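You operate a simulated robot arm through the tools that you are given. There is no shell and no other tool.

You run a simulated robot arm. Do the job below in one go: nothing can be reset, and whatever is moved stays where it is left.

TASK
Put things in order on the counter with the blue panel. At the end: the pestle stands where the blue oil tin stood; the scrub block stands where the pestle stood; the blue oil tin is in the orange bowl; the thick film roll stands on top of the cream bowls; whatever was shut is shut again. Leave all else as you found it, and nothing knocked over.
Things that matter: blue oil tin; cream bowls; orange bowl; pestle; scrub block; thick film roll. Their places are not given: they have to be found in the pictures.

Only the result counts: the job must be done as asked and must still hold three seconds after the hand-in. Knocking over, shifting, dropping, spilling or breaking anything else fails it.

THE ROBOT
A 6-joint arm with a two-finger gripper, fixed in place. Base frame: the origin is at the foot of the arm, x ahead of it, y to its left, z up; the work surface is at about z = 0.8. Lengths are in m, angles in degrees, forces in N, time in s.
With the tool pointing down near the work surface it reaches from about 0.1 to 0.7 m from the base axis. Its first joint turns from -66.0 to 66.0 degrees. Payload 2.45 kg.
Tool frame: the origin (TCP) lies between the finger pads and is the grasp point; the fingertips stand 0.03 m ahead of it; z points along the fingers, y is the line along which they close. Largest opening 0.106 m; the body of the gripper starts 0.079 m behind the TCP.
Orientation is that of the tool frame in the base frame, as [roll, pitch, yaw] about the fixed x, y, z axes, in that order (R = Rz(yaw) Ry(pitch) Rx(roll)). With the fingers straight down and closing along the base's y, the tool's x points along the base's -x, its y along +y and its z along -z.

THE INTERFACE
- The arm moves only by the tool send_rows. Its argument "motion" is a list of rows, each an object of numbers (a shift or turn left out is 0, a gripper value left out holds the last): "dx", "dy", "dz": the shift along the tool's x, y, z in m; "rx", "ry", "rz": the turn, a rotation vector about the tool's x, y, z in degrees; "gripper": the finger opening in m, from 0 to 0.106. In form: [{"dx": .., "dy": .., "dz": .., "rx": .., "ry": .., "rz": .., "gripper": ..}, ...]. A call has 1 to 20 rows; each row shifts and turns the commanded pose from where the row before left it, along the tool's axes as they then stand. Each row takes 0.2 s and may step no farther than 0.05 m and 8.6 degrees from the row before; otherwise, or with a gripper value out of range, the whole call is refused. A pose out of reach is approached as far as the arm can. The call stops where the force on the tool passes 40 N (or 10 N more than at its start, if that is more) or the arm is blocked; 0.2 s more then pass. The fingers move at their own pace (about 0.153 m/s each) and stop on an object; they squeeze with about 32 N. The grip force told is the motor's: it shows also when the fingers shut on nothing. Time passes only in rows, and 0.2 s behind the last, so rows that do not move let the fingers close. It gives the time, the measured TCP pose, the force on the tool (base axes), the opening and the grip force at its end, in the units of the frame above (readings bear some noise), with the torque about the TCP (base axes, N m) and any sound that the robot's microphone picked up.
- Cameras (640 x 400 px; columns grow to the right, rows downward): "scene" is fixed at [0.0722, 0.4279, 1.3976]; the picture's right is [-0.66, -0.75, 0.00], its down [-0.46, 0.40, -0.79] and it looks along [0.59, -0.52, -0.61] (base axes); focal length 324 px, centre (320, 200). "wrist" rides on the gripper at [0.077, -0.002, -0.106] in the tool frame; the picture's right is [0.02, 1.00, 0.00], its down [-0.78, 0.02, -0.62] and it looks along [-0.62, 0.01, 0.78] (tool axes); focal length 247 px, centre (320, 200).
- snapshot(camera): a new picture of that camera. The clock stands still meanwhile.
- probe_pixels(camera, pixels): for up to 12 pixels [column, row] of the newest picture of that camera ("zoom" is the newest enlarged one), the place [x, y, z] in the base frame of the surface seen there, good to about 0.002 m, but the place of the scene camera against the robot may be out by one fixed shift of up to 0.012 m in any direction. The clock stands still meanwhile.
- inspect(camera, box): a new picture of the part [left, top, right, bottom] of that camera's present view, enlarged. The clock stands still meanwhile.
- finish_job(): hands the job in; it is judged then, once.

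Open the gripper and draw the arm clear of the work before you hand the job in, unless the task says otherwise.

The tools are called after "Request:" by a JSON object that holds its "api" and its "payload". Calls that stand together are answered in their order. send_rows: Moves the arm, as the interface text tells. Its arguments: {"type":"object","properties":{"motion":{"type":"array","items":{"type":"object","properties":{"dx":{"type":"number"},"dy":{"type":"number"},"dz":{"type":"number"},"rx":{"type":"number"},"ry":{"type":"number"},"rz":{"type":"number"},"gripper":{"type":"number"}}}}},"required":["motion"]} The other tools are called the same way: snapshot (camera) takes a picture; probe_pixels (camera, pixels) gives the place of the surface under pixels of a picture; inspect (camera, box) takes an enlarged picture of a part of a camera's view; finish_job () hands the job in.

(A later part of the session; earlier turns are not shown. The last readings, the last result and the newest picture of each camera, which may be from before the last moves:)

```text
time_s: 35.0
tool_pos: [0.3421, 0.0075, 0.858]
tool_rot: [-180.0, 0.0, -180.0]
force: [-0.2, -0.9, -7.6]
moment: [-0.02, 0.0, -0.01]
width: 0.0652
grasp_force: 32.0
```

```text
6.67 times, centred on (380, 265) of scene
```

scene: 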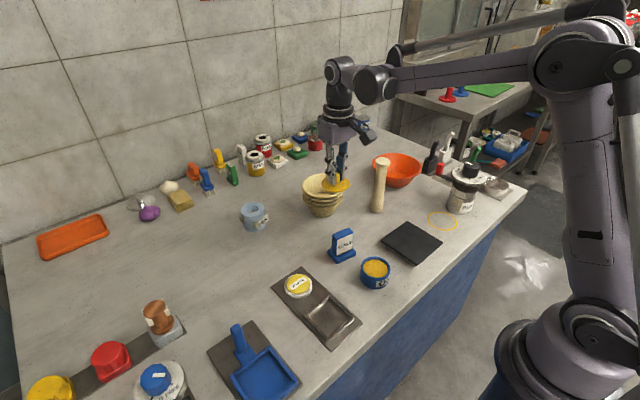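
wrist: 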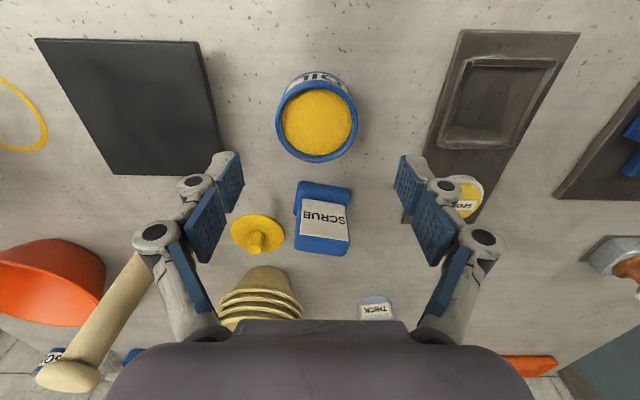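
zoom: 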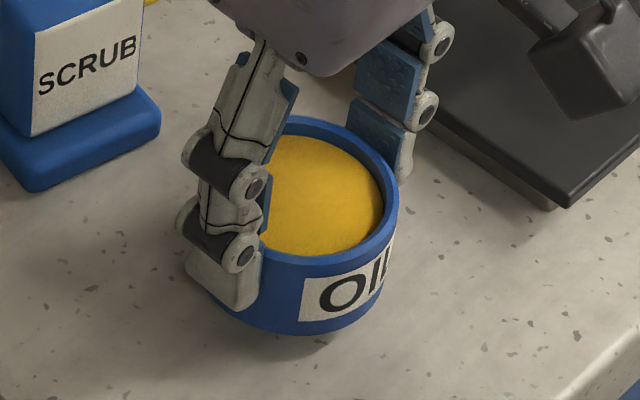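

Weight 7.6 N, level. I raise it slowly to z≈1.06.

Request:
{"api": "send_rows", "payload": {"motion": [{"dz": -0.008}, {"dz": -0.016}, {"dz": -0.024}, {"dz": -0.026}, {"dz": -0.026}, {"dz": -0.026}, {"dz": -0.026}, {"dz": -0.026}, {"dz": -0.016}, {"dz": -0.008}, {}]}}

Request:
{"api": "send_rows", "payload": {"motion": [{"dx": -0.004, "dy": -0.0064}, {"dx": -0.008, "dy": -0.0127}, {"dx": -0.0125, "dy": -0.0199}, {"dx": -0.0125, "dy": -0.0199}, {"dx": -0.0125, "dy": -0.0199}, {"dx": -0.0125, "dy": -0.0199}, {"dx": -0.0125, "dy": -0.0199}, {"dx": -0.0125, "dy": -0.0199}, {"dx": -0.0125, "dy": -0.0199}, {"dx": -0.0125, "dy": -0.0199}, {"dx": -0.0125, "dy": -0.0199}, {"dx": -0.0125, "dy": -0.0199}, {"dx": -0.0125, "dy": -0.0199}, {"dx": -0.0125, "dy": -0.0199}, {"dx": -0.0125, "dy": -0.0199}, {"dx": -0.0125, "dy": -0.0199}, {"dx": -0.0125, "dy": -0.0199}, {"dx": -0.0125, "dy": -0.0199}, {"dx": -0.0065, "dy": -0.0104}, {"dx": -0.0027, "dy": -0.0044}]}}

Request:
{"api": "snapshot", "payload": {"camera": "wrist"}}

Request:
{"api": "snapshot", "payload": {"camera": "scene"}}

```text
time_s: 37.4
tool_pos: [0.3434, 0.0075, 1.0612]
tool_rot: [-180.0, 0.1, -180.0]
force: [1.0, 0.6, -7.5]
moment: [-0.03, -0.01, 0.0]
width: 0.0657
grasp_force: 31.6
```

```text
time_s: 41.6
tool_pos: [0.5535, -0.3383, 1.056]
tool_rot: [179.9, 0.0, 180.0]
force: [-0.6, 0.5, -7.1]
moment: [0.03, 0.02, -0.01]
width: 0.0654
grasp_force: 31.5
out of reach, approached as far as the arm can: row 19, 20
```

```text
taken
```

wrist: 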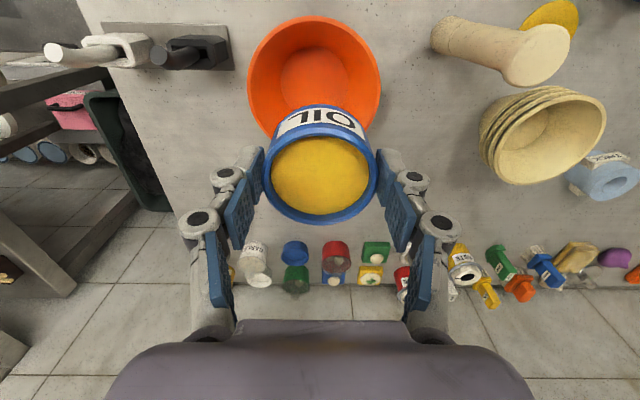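

```text
taken
```

scene: 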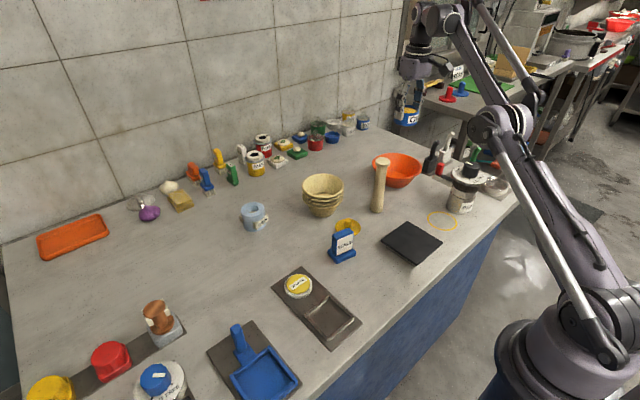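

Slightly out of reach at this height; the bowl is lower, where reach grows. I descend to z≈0.925 (tin bottom just above the rim) and read where it actually is.

Request:
{"api": "send_rows", "payload": {"motion": [{"dz": 0.008}, {"dz": 0.016}, {"dz": 0.024}, {"dz": 0.024}, {"dz": 0.024}, {"dz": 0.02}, {"dz": 0.012}, {"dz": 0.007}, {}, {}]}}

Request:
{"api": "snapshot", "payload": {"camera": "wrist"}}

Request:
{"api": "inspect", "payload": {"camera": "scene", "box": [345, 110, 455, 210]}}

```text
time_s: 43.8
tool_pos: [0.5839, -0.3557, 0.9378]
tool_rot: [179.9, 0.1, -179.9]
force: [-0.5, 0.0, -8.2]
moment: [-0.02, 0.01, -0.05]
width: 0.0652
grasp_force: 32.1
out of reach, approached as far as the arm can: row 4, 5, 6, 7, 8
```

```text
taken
```

wrist: 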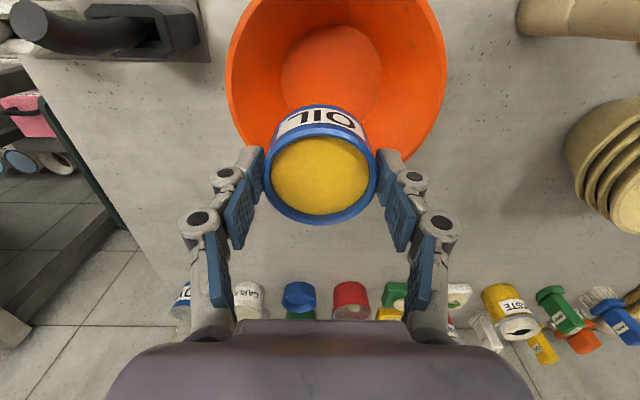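

```text
4.00 times, centred on (400, 160) of scene
```

zoom: 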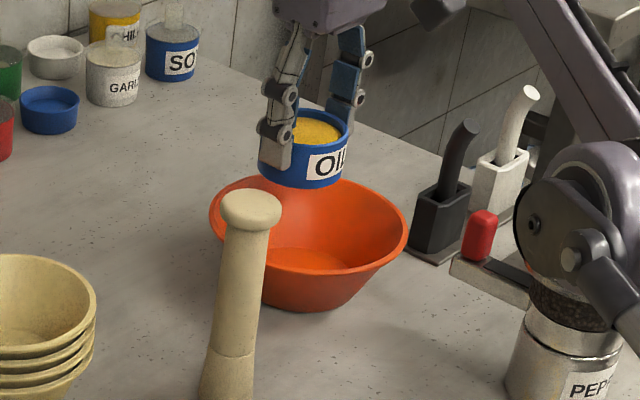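

The arm sits at (0.584,-0.356,0.938), not where I commanded; I take a full scene view and send a still row to see whether it has settled.

Request:
{"api": "send_rows", "payload": {"motion": [{}, {}]}}

Request:
{"api": "snapshot", "payload": {"camera": "scene"}}

```text
time_s: 44.4
tool_pos: [0.5839, -0.3567, 0.9373]
tool_rot: [180.0, 0.0, 180.0]
force: [0.3, -0.3, -8.1]
moment: [0.0, 0.03, 0.03]
width: 0.0654
grasp_force: 31.6
```

```text
taken
```

scene: 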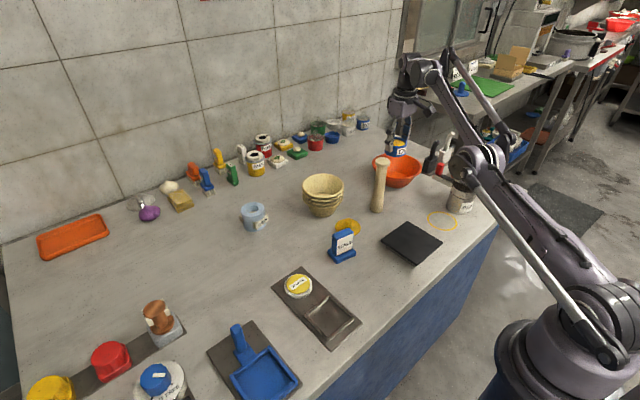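

The arm is on its stretched-out reach boundary (r≈0.684), which explains the sliding. I pull inward a little toward the bowl's centre and read the pose.

Request:
{"api": "send_rows", "payload": {"motion": [{"dx": 0.005, "dy": 0.003}, {"dx": 0.005, "dy": 0.003}, {}]}}

```text
time_s: 45.2
tool_pos: [0.5846, -0.3562, 0.9369]
tool_rot: [179.9, 0.0, -180.0]
force: [0.0, 0.3, -7.2]
moment: [0.0, 0.03, 0.02]
width: 0.0653
grasp_force: 32.1
out of reach, approached as far as the arm can: row 1, 2
```

Still stuck; I try going up and inward together with a larger step, staying clear above the bowl.

Request:
{"api": "send_rows", "payload": {"motion": [{"dz": -0.015}, {"dz": -0.015}, {}]}}

```text
time_s: 46.0
tool_pos: [0.5803, -0.3538, 0.9678]
tool_rot: [-180.0, 0.1, -180.0]
force: [-1.8, -0.5, -7.2]
moment: [0.02, 0.05, 0.01]
width: 0.0655
grasp_force: 31.7
out of reach, approached as far as the arm can: row 2
```

It moved up along the boundary. Now a larger inward move.

Request:
{"api": "send_rows", "payload": {"motion": [{"dx": 0.015, "dy": 0.009}, {"dx": 0.015, "dy": 0.009}, {}]}}

```text
time_s: 46.8
tool_pos: [0.5701, -0.3464, 0.9794]
tool_rot: [180.0, 0.0, -180.0]
force: [0.4, 0.1, -8.7]
moment: [0.0, 0.05, 0.01]
width: 0.0654
grasp_force: 31.7
out of reach, approached as far as the arm can: row 1, 2
```

It is beginning to come off the boundary; I continue inward.

Request:
{"api": "send_rows", "payload": {"motion": [{"dx": 0.02, "dy": 0.012}, {"dx": 0.02, "dy": 0.012}, {}]}}

```text
time_s: 47.6
tool_pos: [0.5584, -0.344, 1.0001]
tool_rot: [179.9, 0.1, -180.0]
force: [1.0, 0.2, -8.0]
moment: [0.02, 0.05, 0.01]
width: 0.0655
grasp_force: 32.0
out of reach, approached as far as the arm can: row 1, 2
```

Inward moves slide upward: I suspect the elbow has folded through straight to the wrong side. I look at the arm in the scene.

Request:
{"api": "inspect", "payload": {"camera": "scene", "box": [380, 0, 640, 400]}}

```text
1.00 times, centred on (510, 200) of scene (not enlarged: the box is as wide or as high as the picture)
```

zoom: 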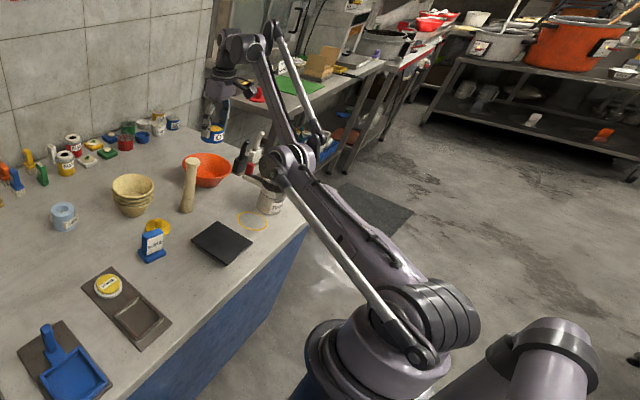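

The elbow is indeed below the line (folded the wrong way). I stretch outward past full reach to bring it back through straight.

Request:
{"api": "send_rows", "payload": {"motion": [{"dx": -0.008, "dy": -0.005}, {"dx": -0.008, "dy": -0.005}, {"dx": -0.008, "dy": -0.005}, {}]}}

Request:
{"api": "inspect", "payload": {"camera": "scene", "box": [380, 0, 640, 400]}}

```text
time_s: 48.6
tool_pos: [0.5719, -0.3507, 0.9973]
tool_rot: [179.9, 0.1, -180.0]
force: [-0.2, 0.0, -7.4]
moment: [-0.02, 0.05, -0.03]
width: 0.0656
grasp_force: 31.9
out of reach, approached as far as the arm can: row 2
```

```text
1.00 times, centred on (510, 200) of scene (not enlarged: the box is as wide or as high as the picture)
```

zoom: 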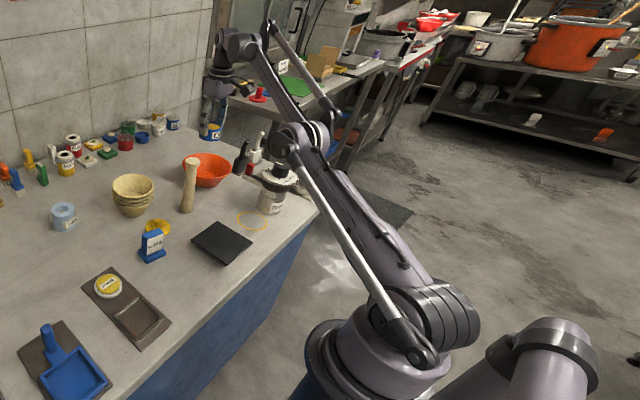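

The elbow has risen to nearly straight. I push a bit further outward.

Request:
{"api": "send_rows", "payload": {"motion": [{"dx": -0.008, "dy": -0.005}, {"dx": -0.008, "dy": -0.005}, {}]}}

Request:
{"api": "inspect", "payload": {"camera": "scene", "box": [380, 0, 640, 400]}}

```text
time_s: 49.4
tool_pos: [0.5722, -0.3503, 0.9985]
tool_rot: [179.9, 0.2, -180.0]
force: [-0.4, -0.4, -7.5]
moment: [-0.02, 0.03, -0.02]
width: 0.0654
grasp_force: 31.6
out of reach, approached as far as the arm can: row 1, 2
```

```text
1.00 times, centred on (510, 200) of scene (not enlarged: the box is as wide or as high as the picture)
```

zoom: 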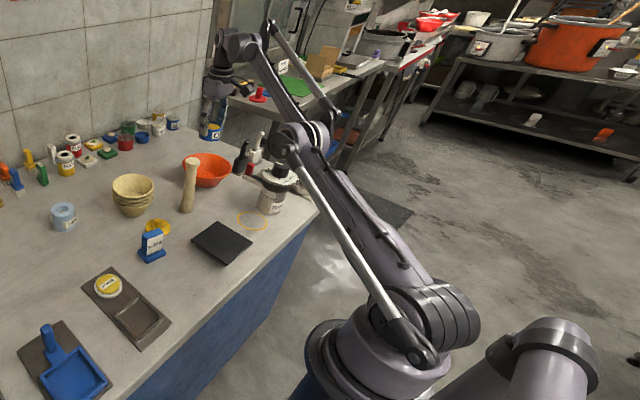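

Now fully straight. I command one larger inward-and-up step to see which way the elbow folds.

Request:
{"api": "send_rows", "payload": {"motion": [{"dx": 0.03, "dy": 0.018, "dz": -0.02}, {}]}}

Request:
{"api": "inspect", "payload": {"camera": "scene", "box": [380, 0, 640, 400]}}

```text
time_s: 50.0
tool_pos: [0.5451, -0.3353, 1.0217]
tool_rot: [179.8, 0.0, -180.0]
force: [0.4, -0.9, -7.6]
moment: [0.01, 0.03, 0.0]
width: 0.0655
grasp_force: 32.1
out of reach, approached as far as the arm can: row 1
```

```text
1.00 times, centred on (510, 200) of scene (not enlarged: the box is as wide or as high as the picture)
```

zoom: 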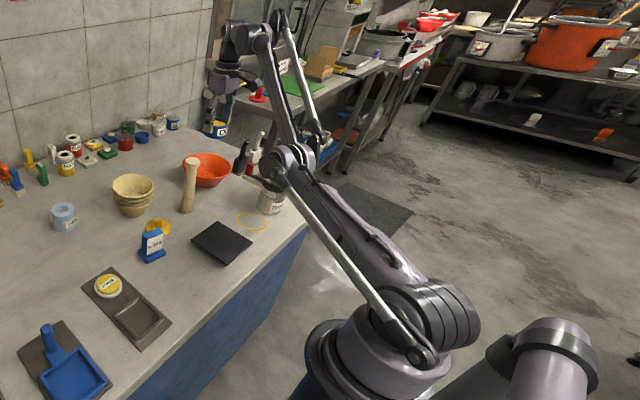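

It folded down again. I try a single large outward step (overshooting straight), then a small inward one.

Request:
{"api": "send_rows", "payload": {"motion": [{"dx": -0.04, "dy": -0.024}, {"dx": 0.017, "dy": 0.01}, {}]}}

Request:
{"api": "inspect", "payload": {"camera": "scene", "box": [380, 0, 640, 400]}}

```text
time_s: 50.8
tool_pos: [0.5473, -0.3355, 1.021]
tool_rot: [-179.9, 0.1, 179.9]
force: [-0.2, -0.5, -8.4]
moment: [-0.03, 0.01, 0.0]
width: 0.0652
grasp_force: 32.2
out of reach, approached as far as the arm can: row 1
```

```text
1.00 times, centred on (510, 200) of scene (not enlarged: the box is as wide or as high as the picture)
```

zoom: 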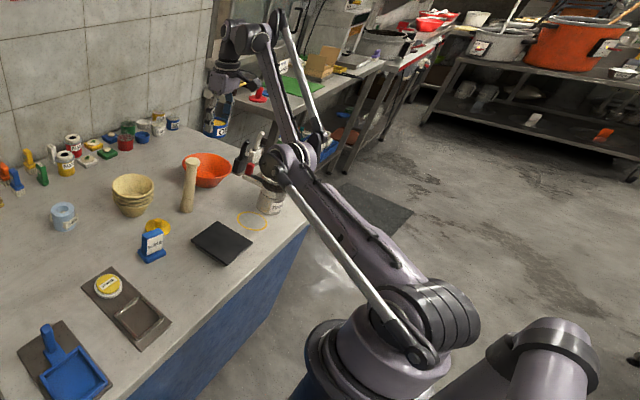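

Still folded down. From a straight pose with the shoulder at its lowest, going down should force the elbow up; I look for a free zone to do this and probe the counter between the two bowls and the wall row.

Request:
{"api": "snapshot", "payload": {"camera": "wrist"}}

Request:
{"api": "snapshot", "payload": {"camera": "scene"}}

Request:
{"api": "probe_pixels", "payload": {"camera": "scene", "pixels": [[350, 165], [360, 155], [332, 137], [316, 142], [363, 122], [348, 127], [297, 152], [278, 161], [375, 140], [430, 160], [463, 170], [465, 205]]}}

```text
taken
```

wrist: 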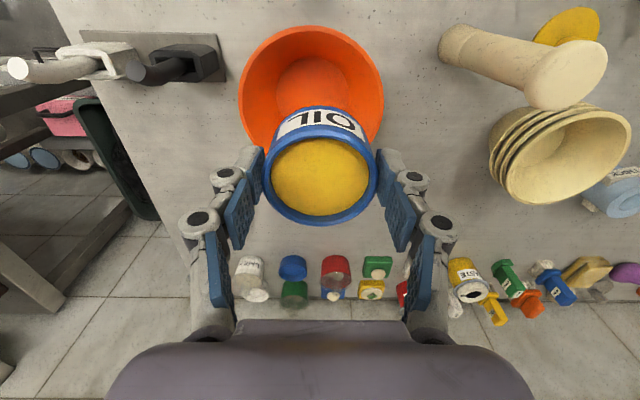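

```text
taken
```

scene: 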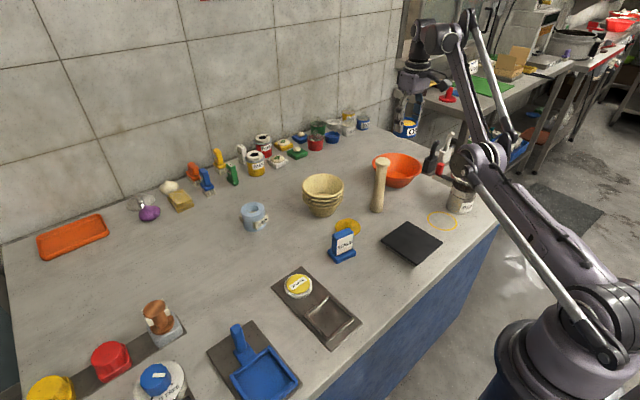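

```text
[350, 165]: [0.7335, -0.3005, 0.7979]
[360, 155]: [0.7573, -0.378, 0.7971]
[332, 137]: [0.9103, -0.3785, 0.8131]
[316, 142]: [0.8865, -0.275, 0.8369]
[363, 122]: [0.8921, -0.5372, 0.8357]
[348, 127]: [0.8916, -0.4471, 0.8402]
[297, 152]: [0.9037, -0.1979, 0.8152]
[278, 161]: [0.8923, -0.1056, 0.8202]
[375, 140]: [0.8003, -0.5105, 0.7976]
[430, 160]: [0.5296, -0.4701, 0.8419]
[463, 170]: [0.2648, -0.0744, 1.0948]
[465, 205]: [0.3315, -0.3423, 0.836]
```

The area around (0.66,-0.20) is free counter (wall items start at x≈0.88). I swing there at this height, keeping the tin upright and clear of the pestle.

Request:
{"api": "send_rows", "payload": {"motion": [{"dx": -0.005, "dy": 0.011}, {"dx": -0.01, "dy": 0.0225}, {"dx": -0.01, "dy": 0.0225}, {"dx": -0.01, "dy": 0.0225}, {"dx": -0.01, "dy": 0.0225}, {"dx": -0.01, "dy": 0.0225}, {"dx": -0.005, "dy": 0.011}, {}]}}

Request:
{"api": "inspect", "payload": {"camera": "scene", "box": [300, 0, 640, 400]}}

```text
time_s: 52.6
tool_pos: [0.6065, -0.2016, 1.0204]
tool_rot: [179.9, 0.0, 180.0]
force: [-0.4, 0.1, -8.1]
moment: [-0.02, 0.03, -0.02]
width: 0.0656
grasp_force: 32.1
```

```text
1.00 times, centred on (470, 200) of scene (not enlarged: the box is as wide or as high as the picture)
```

zoom: 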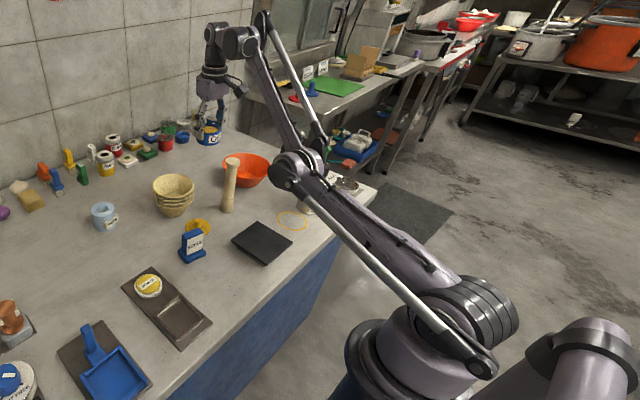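

Swung fine, elbow still low. Now out to straight and then downward in steps over the free counter.

Request:
{"api": "send_rows", "payload": {"motion": [{"dx": -0.019, "dy": -0.006}, {"dx": -0.015, "dy": -0.005}, {"dz": 0.02}, {"dz": 0.02}, {"dz": 0.02}, {}]}}

Request:
{"api": "inspect", "payload": {"camera": "scene", "box": [300, 0, 640, 400]}}

```text
time_s: 54.0
tool_pos: [0.6386, -0.2114, 0.9669]
tool_rot: [179.9, 0.1, 180.0]
force: [0.3, -0.3, -8.4]
moment: [-0.01, 0.05, -0.03]
width: 0.0654
grasp_force: 32.5
out of reach, approached as far as the arm can: row 2, 4, 5
```

```text
1.00 times, centred on (470, 200) of scene (not enlarged: the box is as wide or as high as the picture)
```

zoom: 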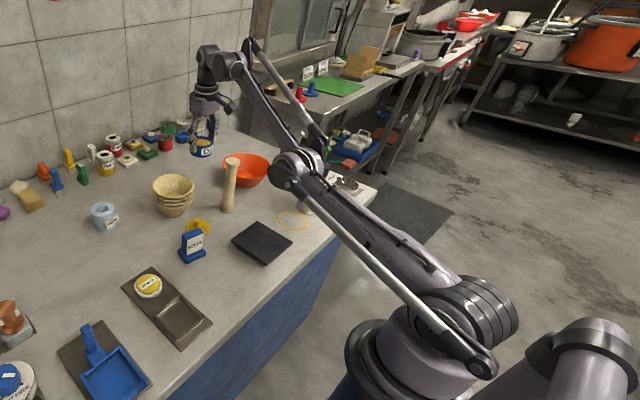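

The upper arm stayed at its limit and the forearm came down. I keep going down to fold past straight.

Request:
{"api": "send_rows", "payload": {"motion": [{"dz": 0.015}, {"dz": 0.015}, {"dz": 0.015}, {}]}}

Request:
{"api": "inspect", "payload": {"camera": "scene", "box": [300, 0, 640, 400]}}

```text
time_s: 55.0
tool_pos: [0.6508, -0.2163, 0.9283]
tool_rot: [179.9, 0.0, 180.0]
force: [0.0, -0.1, -7.7]
moment: [0.02, 0.03, -0.01]
width: 0.0658
grasp_force: 32.2
out of reach, approached as far as the arm can: row 1, 2, 3
```

```text
1.00 times, centred on (470, 200) of scene (not enlarged: the box is as wide or as high as the picture)
```

zoom: 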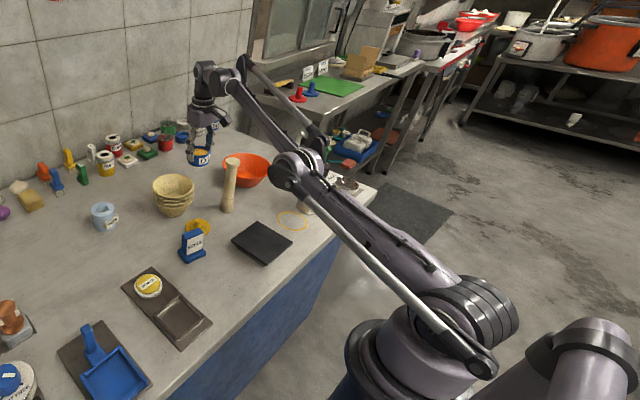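

Forearm continues down with the elbow fixed. Further down 3 cm (tin bottom still ≈5 cm above the free counter), then try inward.

Request:
{"api": "send_rows", "payload": {"motion": [{"dz": 0.015}, {"dz": 0.015}, {"dx": 0.019, "dy": 0.006}, {}]}}

Request:
{"api": "inspect", "payload": {"camera": "scene", "box": [300, 0, 640, 400]}}

```text
time_s: 56.0
tool_pos: [0.6562, -0.219, 0.9035]
tool_rot: [179.9, 0.0, 180.0]
force: [0.3, -0.5, -7.5]
moment: [0.0, 0.05, 0.0]
width: 0.0653
grasp_force: 32.2
out of reach, approached as far as the arm can: row 1, 2, 3
```

```text
1.00 times, centred on (470, 200) of scene (not enlarged: the box is as wide or as high as the picture)
```

zoom: 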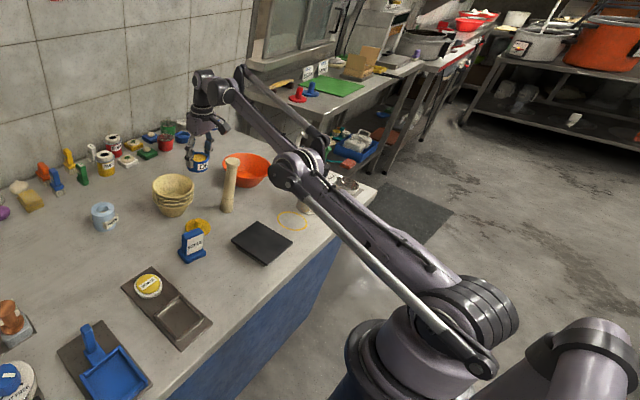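

Nearly aligned now. Another 3 cm down, then check.

Request:
{"api": "send_rows", "payload": {"motion": [{"dz": 0.015}, {"dz": 0.015}, {}]}}

Request:
{"api": "inspect", "payload": {"camera": "scene", "box": [300, 0, 640, 400]}}

```text
time_s: 56.8
tool_pos: [0.6569, -0.2183, 0.874]
tool_rot: [-179.9, 0.1, -180.0]
force: [0.4, -0.2, -7.2]
moment: [0.02, 0.05, -0.03]
width: 0.0654
grasp_force: 32.1
```

```text
1.00 times, centred on (470, 200) of scene (not enlarged: the box is as wide or as high as the picture)
```

zoom: 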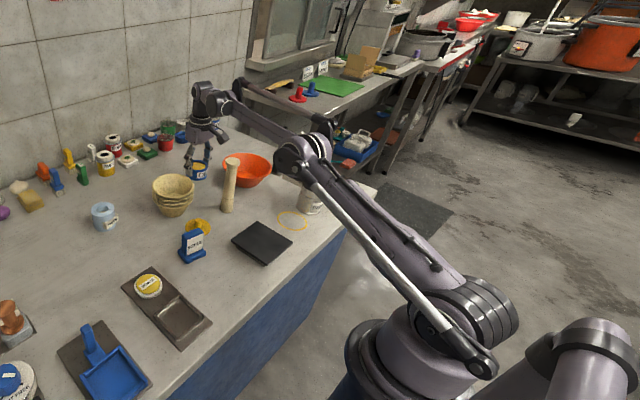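

Unfolded: the elbow is up again and no out-of-reach flags. I move inward, raise to z≈0.93, and only then go over to the bowl, staying inside the reach sphere.

Request:
{"api": "send_rows", "payload": {"motion": [{"dx": 0.01, "dy": 0.002}, {"dx": 0.017, "dy": 0.003}, {"dx": 0.017, "dy": 0.003}, {"dz": -0.015}, {"dz": -0.02}, {"dz": -0.021}, {}]}}

```text
time_s: 58.4
tool_pos: [0.6143, -0.2082, 0.9288]
tool_rot: [180.0, 0.1, 180.0]
force: [-0.9, 0.2, -8.0]
moment: [0.01, 0.05, -0.01]
width: 0.0653
grasp_force: 31.6
```

In reach with no flags at (0.614,-0.208,0.929). Now across to the bowl centre.

Request:
{"api": "send_rows", "payload": {"motion": [{"dx": 0.004, "dy": -0.0105}, {"dx": 0.0075, "dy": -0.0205}, {"dx": 0.0075, "dy": -0.0205}, {"dx": 0.0075, "dy": -0.0205}, {"dx": 0.0075, "dy": -0.0205}, {"dx": 0.0075, "dy": -0.0205}, {"dx": 0.005, "dy": -0.0135}, {"dx": 0.003, "dy": -0.008}, {}, {}]}}

Request:
{"api": "snapshot", "payload": {"camera": "wrist"}}

Request:
{"api": "inspect", "payload": {"camera": "scene", "box": [345, 110, 455, 210]}}

```text
time_s: 60.6
tool_pos: [0.5651, -0.3451, 0.931]
tool_rot: [179.9, 0.2, -180.0]
force: [1.7, 1.0, -8.1]
moment: [-0.01, 0.03, 0.01]
width: 0.0654
grasp_force: 31.7
```

```text
taken
```

wrist: 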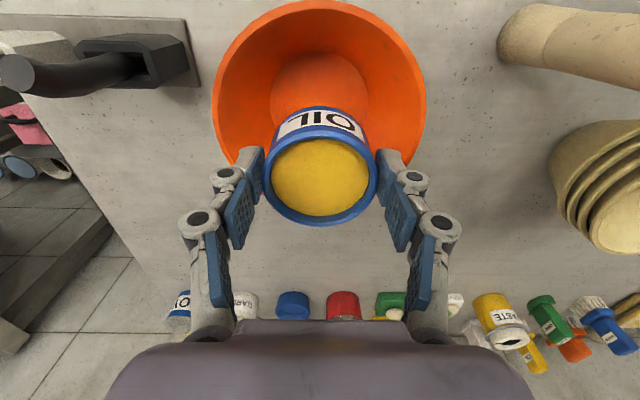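

```text
4.00 times, centred on (400, 160) of scene
```

zoom: 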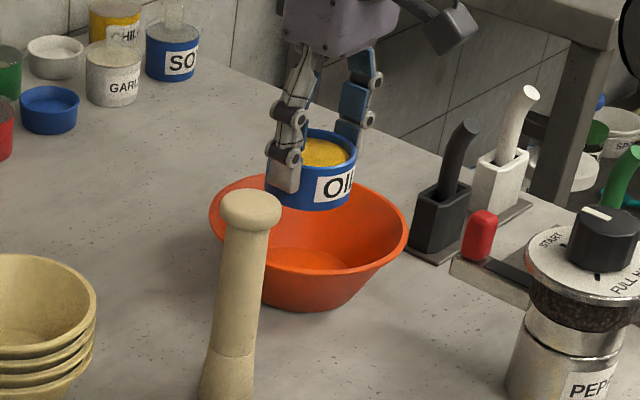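

Over the bowl now. I probe the bowl's rim edges and the tin's rim to check alignment before lowering.

Request:
{"api": "probe_pixels", "payload": {"camera": "wrist", "pixels": [[214, 95], [424, 95], [319, 4], [230, 40], [410, 40], [320, 62], [265, 172], [377, 172], [320, 222], [275, 90], [366, 90], [320, 75]]}}

```text
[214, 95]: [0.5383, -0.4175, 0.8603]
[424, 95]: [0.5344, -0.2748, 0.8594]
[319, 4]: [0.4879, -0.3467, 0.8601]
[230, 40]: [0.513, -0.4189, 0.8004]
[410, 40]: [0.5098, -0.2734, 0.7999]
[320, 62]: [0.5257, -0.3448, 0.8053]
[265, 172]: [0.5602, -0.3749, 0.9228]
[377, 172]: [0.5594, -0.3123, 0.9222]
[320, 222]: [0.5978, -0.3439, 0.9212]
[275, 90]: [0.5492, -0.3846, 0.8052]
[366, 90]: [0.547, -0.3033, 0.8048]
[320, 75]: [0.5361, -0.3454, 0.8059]
```

Bowl centre (0.563,-0.3455), tin centre (0.565,-0.3436), tin bottom ≈0.885 versus floor 0.805. I nudge 2 mm and descend 7.4 cm gently.

Request:
{"api": "send_rows", "payload": {"motion": [{"dx": 0.002, "dy": -0.0015, "dz": 0.006}, {"dz": 0.014}, {"dz": 0.018}, {"dz": 0.016}, {"dz": 0.012}, {"dz": 0.008}, {}]}}

```text
time_s: 62.2
tool_pos: [0.5642, -0.3447, 0.8559]
tool_rot: [180.0, 0.1, 180.0]
force: [0.1, -0.6, -7.0]
moment: [0.04, 0.03, -0.04]
width: 0.0655
grasp_force: 31.8
```

Request:
{"api": "send_rows", "payload": {"motion": [{"dz": 0.002}, {"dz": 0.0015}, {}]}}

Request:
{"api": "send_rows", "payload": {"motion": [{"dz": 0.001}, {}]}}

```text
time_s: 63.0
tool_pos: [0.5652, -0.3456, 0.8517]
tool_rot: [-179.9, 0.2, -180.0]
force: [0.6, 0.0, -7.9]
moment: [0.0, 0.05, 0.01]
width: 0.0656
grasp_force: 31.8
```

```text
time_s: 63.6
tool_pos: [0.5644, -0.3469, 0.8497]
tool_rot: [-180.0, 0.1, 179.9]
force: [0.0, 0.6, -7.8]
moment: [-0.02, 0.05, 0.0]
width: 0.0655
grasp_force: 31.9
```

Still hanging free (-7.8 N); I go on by single millimetres.

Request:
{"api": "send_rows", "payload": {"motion": [{"dz": 0.001}, {}]}}

Request:
{"api": "send_rows", "payload": {"motion": [{"dz": 0.0007}, {}]}}

Request:
{"api": "inspect", "payload": {"camera": "scene", "box": [360, 130, 430, 200]}}

```text
time_s: 64.2
tool_pos: [0.565, -0.346, 0.8492]
tool_rot: [179.9, 0.1, 180.0]
force: [-0.6, -0.9, -5.6]
moment: [-0.05, 0.01, -0.05]
width: 0.0656
grasp_force: 32.3
```

```text
time_s: 64.8
tool_pos: [0.5658, -0.346, 0.8501]
tool_rot: [179.9, 0.2, -179.9]
force: [1.9, -2.7, 1.3]
moment: [-0.04, -0.33, -0.05]
width: 0.0656
grasp_force: 31.9
```

```text
5.71 times, centred on (395, 165) of scene
```

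zoom: 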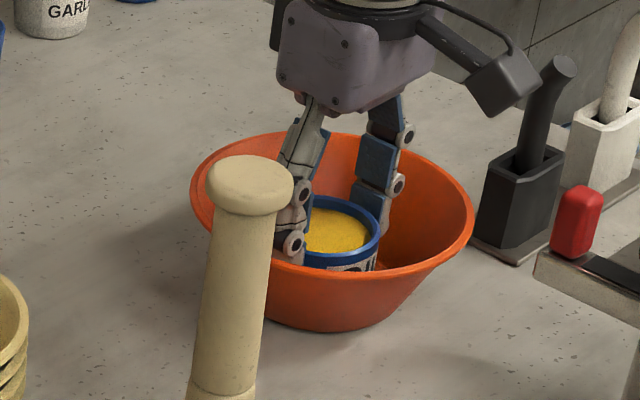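

The tin now rests on the bowl's floor (force went from -7.8 to +1.3 N). I open just a little inside the bowl and rise.

Request:
{"api": "send_rows", "payload": {"motion": [{"gripper": 0.073}, {}, {}, {"dz": -0.005}, {"dz": -0.01}, {"dz": -0.02}, {"dz": -0.03}, {}]}}

Request:
{"api": "snapshot", "payload": {"camera": "wrist"}}

Request:
{"api": "inspect", "payload": {"camera": "scene", "box": [360, 130, 430, 200]}}

```text
time_s: 66.6
tool_pos: [0.5644, -0.346, 0.9162]
tool_rot: [179.9, 0.1, 180.0]
force: [0.6, -0.2, -0.6]
moment: [0.02, 0.0, -0.02]
width: 0.0732
grasp_force: 0.0
```

```text
taken
```

wrist: 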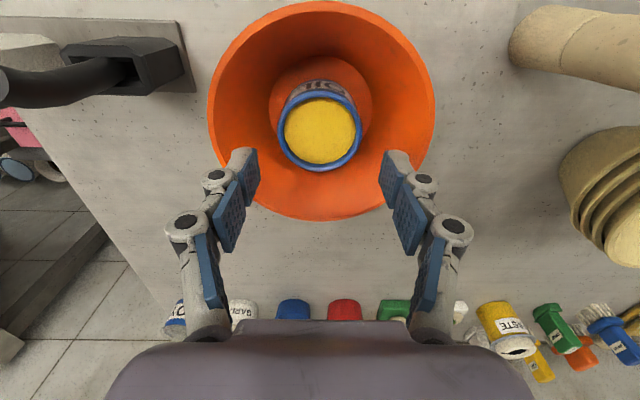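

```text
5.71 times, centred on (395, 165) of scene
```

zoom: 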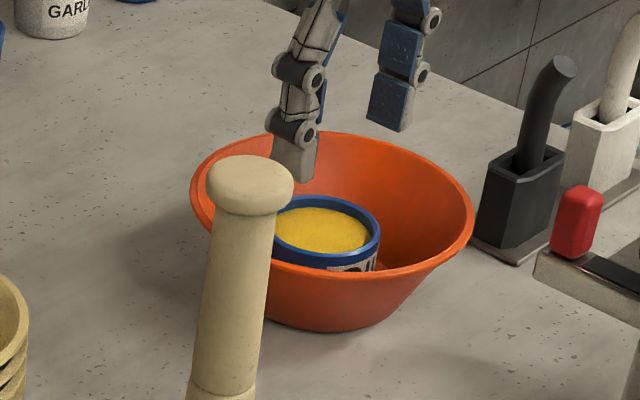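

The open tin stands in the bowl; I zoom and probe its rim for placing the lid.

Request:
{"api": "inspect", "payload": {"camera": "wrist", "box": [250, 75, 390, 185]}}

```text
3.64 times, centred on (320, 130) of wrist
```

zoom: 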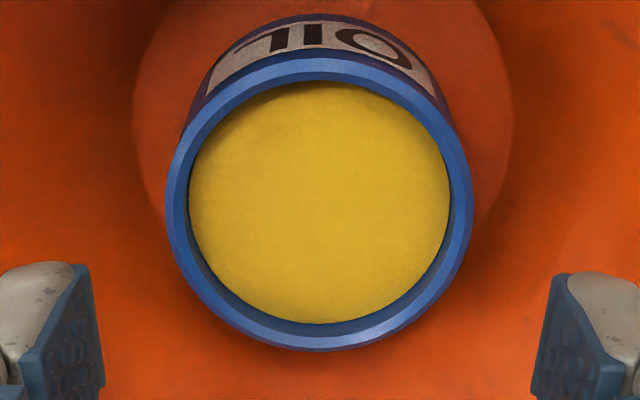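

Request:
{"api": "probe_pixels", "payload": {"camera": "zoom", "pixels": [[170, 210], [469, 210], [319, 63], [319, 346], [178, 165], [460, 165], [210, 305], [430, 305], [320, 200], [180, 210], [460, 210], [319, 338]]}}

```text
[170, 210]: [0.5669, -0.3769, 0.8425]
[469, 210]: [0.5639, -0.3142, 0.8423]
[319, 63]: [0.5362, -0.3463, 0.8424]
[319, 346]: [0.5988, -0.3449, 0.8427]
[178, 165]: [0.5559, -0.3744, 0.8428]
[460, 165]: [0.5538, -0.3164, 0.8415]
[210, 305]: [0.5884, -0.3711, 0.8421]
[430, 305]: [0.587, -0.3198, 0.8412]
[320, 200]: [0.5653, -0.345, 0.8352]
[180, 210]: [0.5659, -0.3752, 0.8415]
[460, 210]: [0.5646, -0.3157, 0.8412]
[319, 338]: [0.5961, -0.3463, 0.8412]
```

Tin centre ≈(0.566,-0.3455), rim z≈0.842. Now I fetch the lid: first inward, then up (to stay off the reach limit), then across above the pestle.

Request:
{"api": "send_rows", "payload": {"motion": [{"dx": 0.02}, {"dx": 0.03}, {"dx": 0.015, "dz": -0.02}, {"dz": -0.04}, {"dz": -0.04}, {"dz": -0.034}, {"dy": 0.03}, {"dy": 0.04}, {"dy": 0.04}, {"dy": 0.04}, {"dy": 0.04}, {"dy": 0.04}, {"dy": 0.03}, {"dy": 0.02, "gripper": 0.034}, {"dx": 0.02}, {}]}}

Request:
{"api": "inspect", "payload": {"camera": "wrist", "box": [250, 100, 390, 200]}}

Request:
{"api": "snapshot", "payload": {"camera": "wrist"}}

```text
time_s: 70.0
tool_pos: [0.4756, -0.0645, 1.0488]
tool_rot: [179.9, 0.1, 180.0]
force: [-0.1, 0.3, -0.2]
moment: [-0.01, -0.01, 0.03]
width: 0.034
grasp_force: 0.0
```

```text
4.00 times, centred on (320, 150) of wrist
```

zoom: 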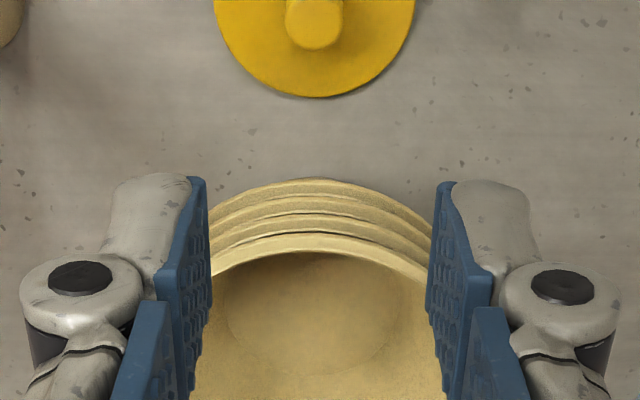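

```text
taken
```

wrist: 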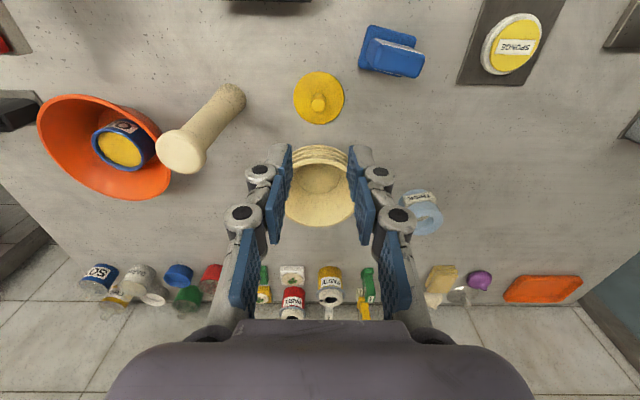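

Good overview: I probe the lid's edges and knob, and the cream bowls' rim and floor while here.

Request:
{"api": "inspect", "payload": {"camera": "wrist", "box": [270, 60, 370, 130]}}

Request:
{"api": "probe_pixels", "payload": {"camera": "wrist", "pixels": [[286, 195], [354, 195], [320, 228], [320, 167], [320, 178], [320, 192], [300, 180], [340, 180], [424, 218], [412, 197], [415, 231], [442, 215]]}}

```text
5.71 times, centred on (320, 95) of wrist
```

zoom: 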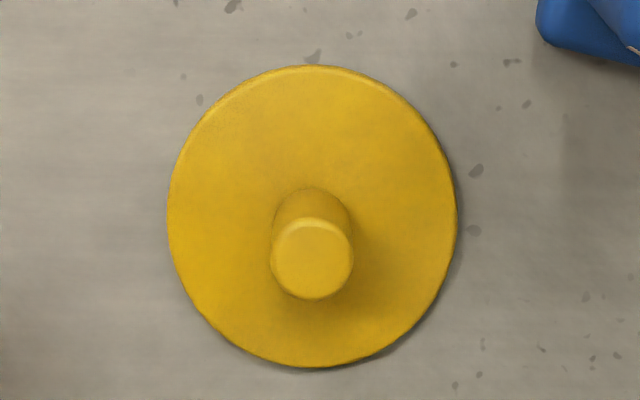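

```text
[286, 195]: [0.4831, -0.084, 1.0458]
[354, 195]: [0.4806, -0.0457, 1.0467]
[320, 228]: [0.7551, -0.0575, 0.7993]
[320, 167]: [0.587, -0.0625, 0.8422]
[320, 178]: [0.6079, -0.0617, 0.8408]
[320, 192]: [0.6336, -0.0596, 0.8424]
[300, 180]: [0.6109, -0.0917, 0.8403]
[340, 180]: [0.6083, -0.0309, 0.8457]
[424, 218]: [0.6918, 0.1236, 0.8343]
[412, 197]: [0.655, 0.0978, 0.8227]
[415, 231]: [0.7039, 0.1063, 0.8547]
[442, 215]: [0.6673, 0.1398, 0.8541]
```

Request:
{"api": "probe_pixels", "payload": {"camera": "zoom", "pixels": [[170, 215], [455, 215], [312, 68], [312, 364], [312, 255], [275, 255], [350, 255], [200, 310], [420, 310], [205, 120], [412, 115]]}}

```text
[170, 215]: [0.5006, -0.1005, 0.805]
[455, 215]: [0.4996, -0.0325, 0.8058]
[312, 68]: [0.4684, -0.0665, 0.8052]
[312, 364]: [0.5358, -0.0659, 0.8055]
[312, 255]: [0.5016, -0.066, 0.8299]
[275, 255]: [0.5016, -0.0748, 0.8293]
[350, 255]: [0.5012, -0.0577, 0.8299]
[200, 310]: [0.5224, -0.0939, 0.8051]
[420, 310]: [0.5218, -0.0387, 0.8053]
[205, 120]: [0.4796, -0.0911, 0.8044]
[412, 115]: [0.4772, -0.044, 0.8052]
```

Lid centre (0.502,-0.0665), knob top 0.830. I move above it and down to z≈0.88.

Request:
{"api": "send_rows", "payload": {"motion": [{"dx": -0.023, "dy": -0.001}, {"dz": 0.045}, {"dz": 0.045}, {"dz": 0.045}, {"dz": 0.035}, {}, {}]}}

Request:
{"api": "send_rows", "payload": {"motion": [{}]}}

Request:
{"api": "inspect", "payload": {"camera": "wrist", "box": [240, 100, 400, 200]}}

```text
time_s: 71.6
tool_pos: [0.5008, -0.0665, 0.875]
tool_rot: [-180.0, 0.1, -180.0]
force: [-0.5, 0.5, 0.2]
moment: [-0.01, 0.03, 0.01]
width: 0.0342
grasp_force: 0.1
```

```text
time_s: 72.0
tool_pos: [0.5012, -0.0673, 0.8757]
tool_rot: [-179.9, 0.1, 179.9]
force: [0.1, -0.7, 0.0]
moment: [0.03, 0.02, 0.0]
width: 0.0339
grasp_force: 0.1
```

```text
4.00 times, centred on (320, 150) of wrist
```

zoom: 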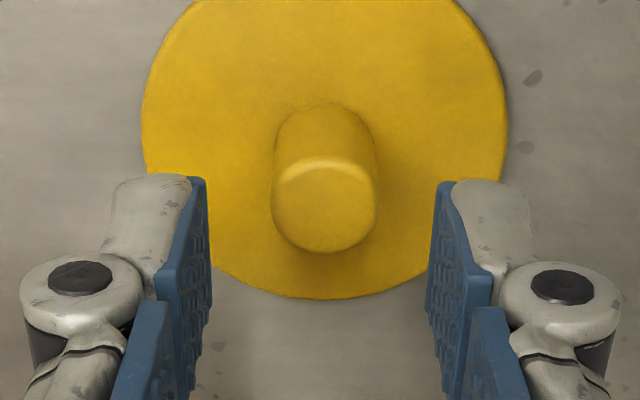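

Aligned over the knob. I lower to z≈0.842, close on the knob, and lift slightly.

Request:
{"api": "send_rows", "payload": {"motion": [{"dz": 0.015}, {"dz": 0.0125}, {"dz": 0.0055}, {}, {"gripper": 0.008}, {}, {}, {}]}}

Request:
{"api": "send_rows", "payload": {"motion": [{"dz": -0.01}, {"dz": -0.03}, {"dz": -0.04}, {"dz": -0.04}, {}]}}

Request:
{"api": "snapshot", "payload": {"camera": "wrist"}}

Request:
{"api": "inspect", "payload": {"camera": "scene", "box": [300, 130, 420, 240]}}

```text
time_s: 73.8
tool_pos: [0.501, -0.067, 0.8436]
tool_rot: [-180.0, 0.1, 179.9]
force: [0.2, -0.3, -0.5]
moment: [-0.01, -0.02, -0.01]
width: 0.0164
grasp_force: 32.4
```

```text
time_s: 75.0
tool_pos: [0.4984, -0.0641, 0.9649]
tool_rot: [180.0, 0.2, 180.0]
force: [-0.3, 0.2, 0.2]
moment: [0.0, -0.02, -0.03]
width: 0.0161
grasp_force: 32.1
```

```text
taken
```

wrist: 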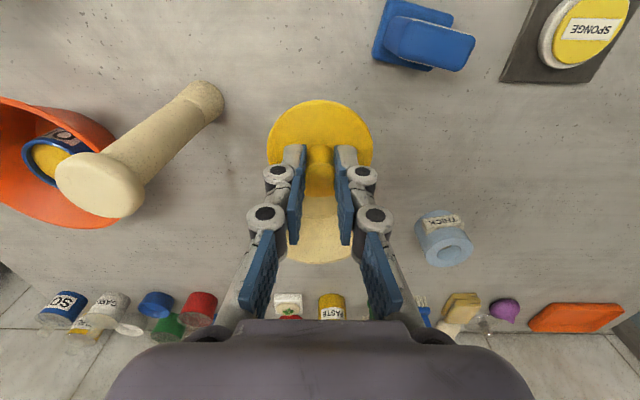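

```text
3.64 times, centred on (360, 185) of scene
```

zoom: 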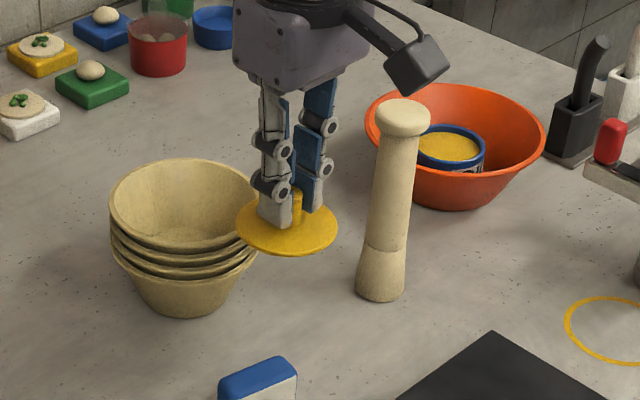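

Lid held level. I raise, carry it across above the pestle at x≈0.50, then lower to z≈0.94 before extending outward.

Request:
{"api": "send_rows", "payload": {"motion": [{"dz": -0.045}, {"dz": -0.0425}, {"dy": -0.02}, {"dy": -0.038}, {"dy": -0.038}, {"dy": -0.038}, {"dy": -0.038}, {"dy": -0.038}, {"dy": -0.038}, {"dy": -0.025}, {"dz": 0.03}, {"dz": 0.04}, {"dz": 0.04}, {"dx": -0.015}, {"dx": -0.02}, {"dx": -0.02}, {"dx": -0.007}, {}, {}]}}

Request:
{"api": "send_rows", "payload": {"motion": [{}]}}

Request:
{"api": "snapshot", "payload": {"camera": "wrist"}}

Request:
{"api": "inspect", "payload": {"camera": "scene", "box": [350, 110, 450, 200]}}

```text
time_s: 79.0
tool_pos: [0.5617, -0.3412, 0.9433]
tool_rot: [180.0, 0.0, 179.9]
force: [-0.7, 0.1, -0.1]
moment: [-0.01, -0.02, -0.02]
width: 0.0162
grasp_force: 31.8
```

```text
time_s: 79.4
tool_pos: [0.5628, -0.341, 0.9428]
tool_rot: [-179.9, 0.2, -180.0]
force: [-0.3, 0.3, -0.9]
moment: [-0.03, -0.01, 0.01]
width: 0.0161
grasp_force: 31.6
```

```text
taken
```

wrist: 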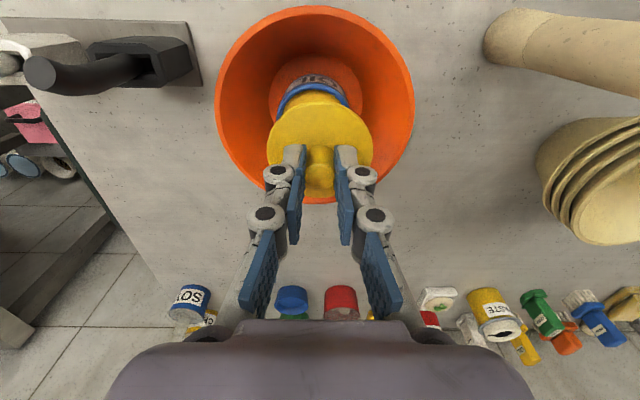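

```text
4.44 times, centred on (400, 155) of scene
```

zoom: 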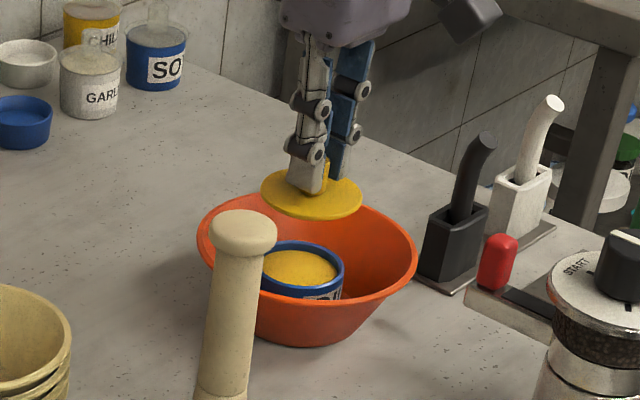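

I probe lid centre and the visible tin edge for relative alignment.

Request:
{"api": "inspect", "payload": {"camera": "wrist", "box": [250, 60, 390, 200]}}

```text
2.86 times, centred on (320, 130) of wrist
```

zoom: 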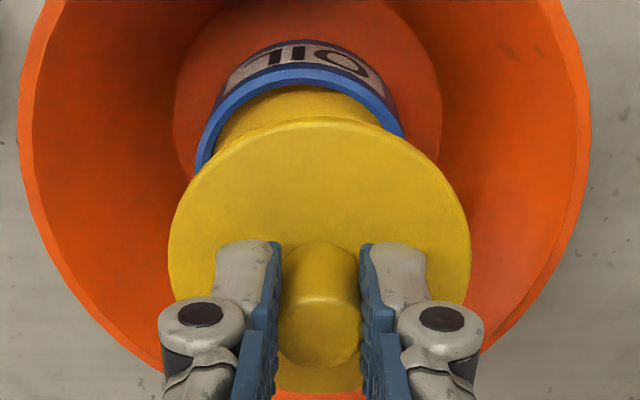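

Request:
{"api": "probe_pixels", "payload": {"camera": "zoom", "pixels": [[171, 250], [467, 250], [320, 121], [320, 388], [205, 175], [430, 165], [302, 67], [207, 140], [396, 130], [220, 115], [380, 105], [320, 200]]}}

```text
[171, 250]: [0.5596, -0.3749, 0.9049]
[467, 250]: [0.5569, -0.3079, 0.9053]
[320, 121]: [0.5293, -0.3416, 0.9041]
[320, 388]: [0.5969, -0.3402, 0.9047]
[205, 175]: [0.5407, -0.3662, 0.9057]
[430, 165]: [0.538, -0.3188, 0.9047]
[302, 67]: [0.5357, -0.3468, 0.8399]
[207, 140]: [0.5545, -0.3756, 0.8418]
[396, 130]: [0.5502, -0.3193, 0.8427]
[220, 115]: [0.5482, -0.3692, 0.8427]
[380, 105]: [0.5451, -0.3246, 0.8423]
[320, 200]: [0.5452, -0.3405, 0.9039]
```

Lid centre (0.563,-0.3414) versus tin centre (0.567,-0.346). I lower 3 cm, shift +4/-4.5 mm, and check alignment again.

Request:
{"api": "send_rows", "payload": {"motion": [{"dz": 0.02}, {"dx": -0.0037, "dy": -0.0045, "dz": 0.01}, {"dz": 0.01}, {"dz": 0.005}, {}]}}

Request:
{"api": "inspect", "payload": {"camera": "wrist", "box": [250, 60, 390, 200]}}

Request:
{"api": "inspect", "payload": {"camera": "scene", "box": [360, 130, 430, 190]}}

```text
time_s: 80.6
tool_pos: [0.5696, -0.3458, 0.8985]
tool_rot: [-179.9, 0.1, -180.0]
force: [-0.8, -0.6, -0.1]
moment: [0.02, -0.04, 0.03]
width: 0.0163
grasp_force: 32.1
```

```text
2.86 times, centred on (320, 130) of wrist
```

zoom: 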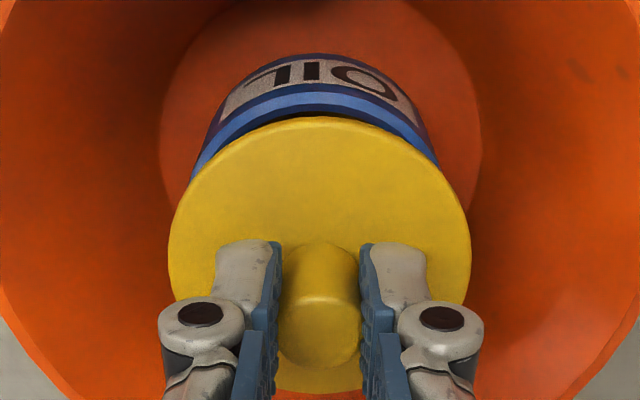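

```text
6.67 times, centred on (395, 160) of scene
```

zoom: 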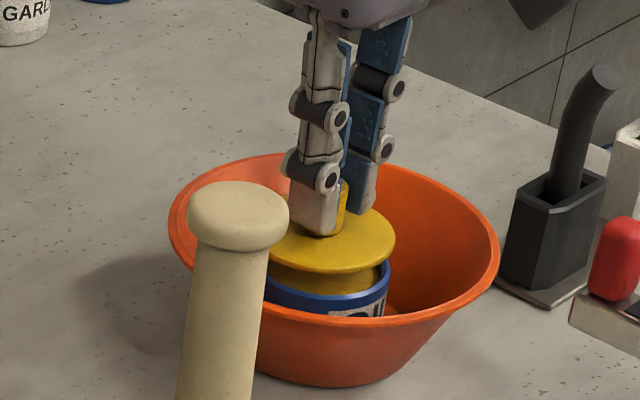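

I probe lid and tin edges once more at this closer distance.

Request:
{"api": "probe_pixels", "payload": {"camera": "zoom", "pixels": [[171, 250], [467, 250], [320, 121], [320, 388], [312, 92], [312, 80], [205, 160], [428, 150], [235, 115], [395, 110], [200, 170], [434, 160]]}}

```text
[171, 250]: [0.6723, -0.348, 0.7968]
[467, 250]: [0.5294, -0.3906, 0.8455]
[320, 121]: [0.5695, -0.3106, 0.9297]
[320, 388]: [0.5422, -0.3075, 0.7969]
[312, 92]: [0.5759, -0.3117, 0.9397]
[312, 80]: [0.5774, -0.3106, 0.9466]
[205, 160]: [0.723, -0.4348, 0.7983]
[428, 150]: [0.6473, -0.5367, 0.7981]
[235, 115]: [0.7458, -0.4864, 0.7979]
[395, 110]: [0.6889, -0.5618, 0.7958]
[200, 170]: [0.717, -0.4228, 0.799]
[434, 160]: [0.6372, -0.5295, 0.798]
```

That probed the scene zoom; I retake the wrist zoom and probe that.

Request:
{"api": "inspect", "payload": {"camera": "wrist", "box": [250, 60, 390, 200]}}

Request:
{"api": "probe_pixels", "payload": {"camera": "zoom", "pixels": [[171, 250], [467, 250], [320, 121], [320, 388], [312, 92], [312, 86], [202, 155], [430, 145], [235, 115], [395, 110], [196, 170], [436, 160]]}}

```text
2.86 times, centred on (320, 130) of wrist
```

zoom: 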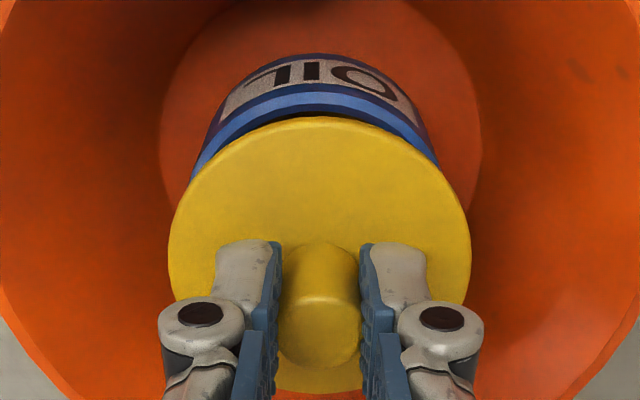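

```text
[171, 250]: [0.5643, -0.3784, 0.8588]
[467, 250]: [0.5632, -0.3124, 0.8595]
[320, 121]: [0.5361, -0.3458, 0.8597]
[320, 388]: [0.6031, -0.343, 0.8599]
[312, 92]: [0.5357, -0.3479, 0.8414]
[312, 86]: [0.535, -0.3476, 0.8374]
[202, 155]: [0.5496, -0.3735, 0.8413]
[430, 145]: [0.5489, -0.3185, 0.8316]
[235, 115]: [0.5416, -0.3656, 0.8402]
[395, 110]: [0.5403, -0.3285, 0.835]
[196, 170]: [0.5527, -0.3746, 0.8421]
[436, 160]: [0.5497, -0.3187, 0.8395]
```

Lid (0.5696,-0.3454) versus tin (0.568,-0.3463): I shift 1.5/1 mm and lower until it seats, listening for the snap.

Request:
{"api": "send_rows", "payload": {"motion": [{"dx": 0.0015, "dy": -0.001, "dz": 0.004}, {"dz": 0.004}, {"dz": 0.002}, {}]}}

Request:
{"api": "send_rows", "payload": {"motion": [{"dz": 0.0015}, {"dz": 0.0015}, {}]}}

```text
time_s: 81.6
tool_pos: [0.5661, -0.3459, 0.886]
tool_rot: [-180.0, 0.2, -180.0]
force: [-0.4, -0.1, -0.7]
moment: [0.02, 0.01, 0.0]
width: 0.0164
grasp_force: 31.8
```

```text
time_s: 82.4
tool_pos: [0.5658, -0.3457, 0.8836]
tool_rot: [179.9, 0.1, 180.0]
force: [-0.3, 0.9, 1.1]
moment: [0.03, -0.03, 0.0]
width: 0.0159
grasp_force: 32.1
```

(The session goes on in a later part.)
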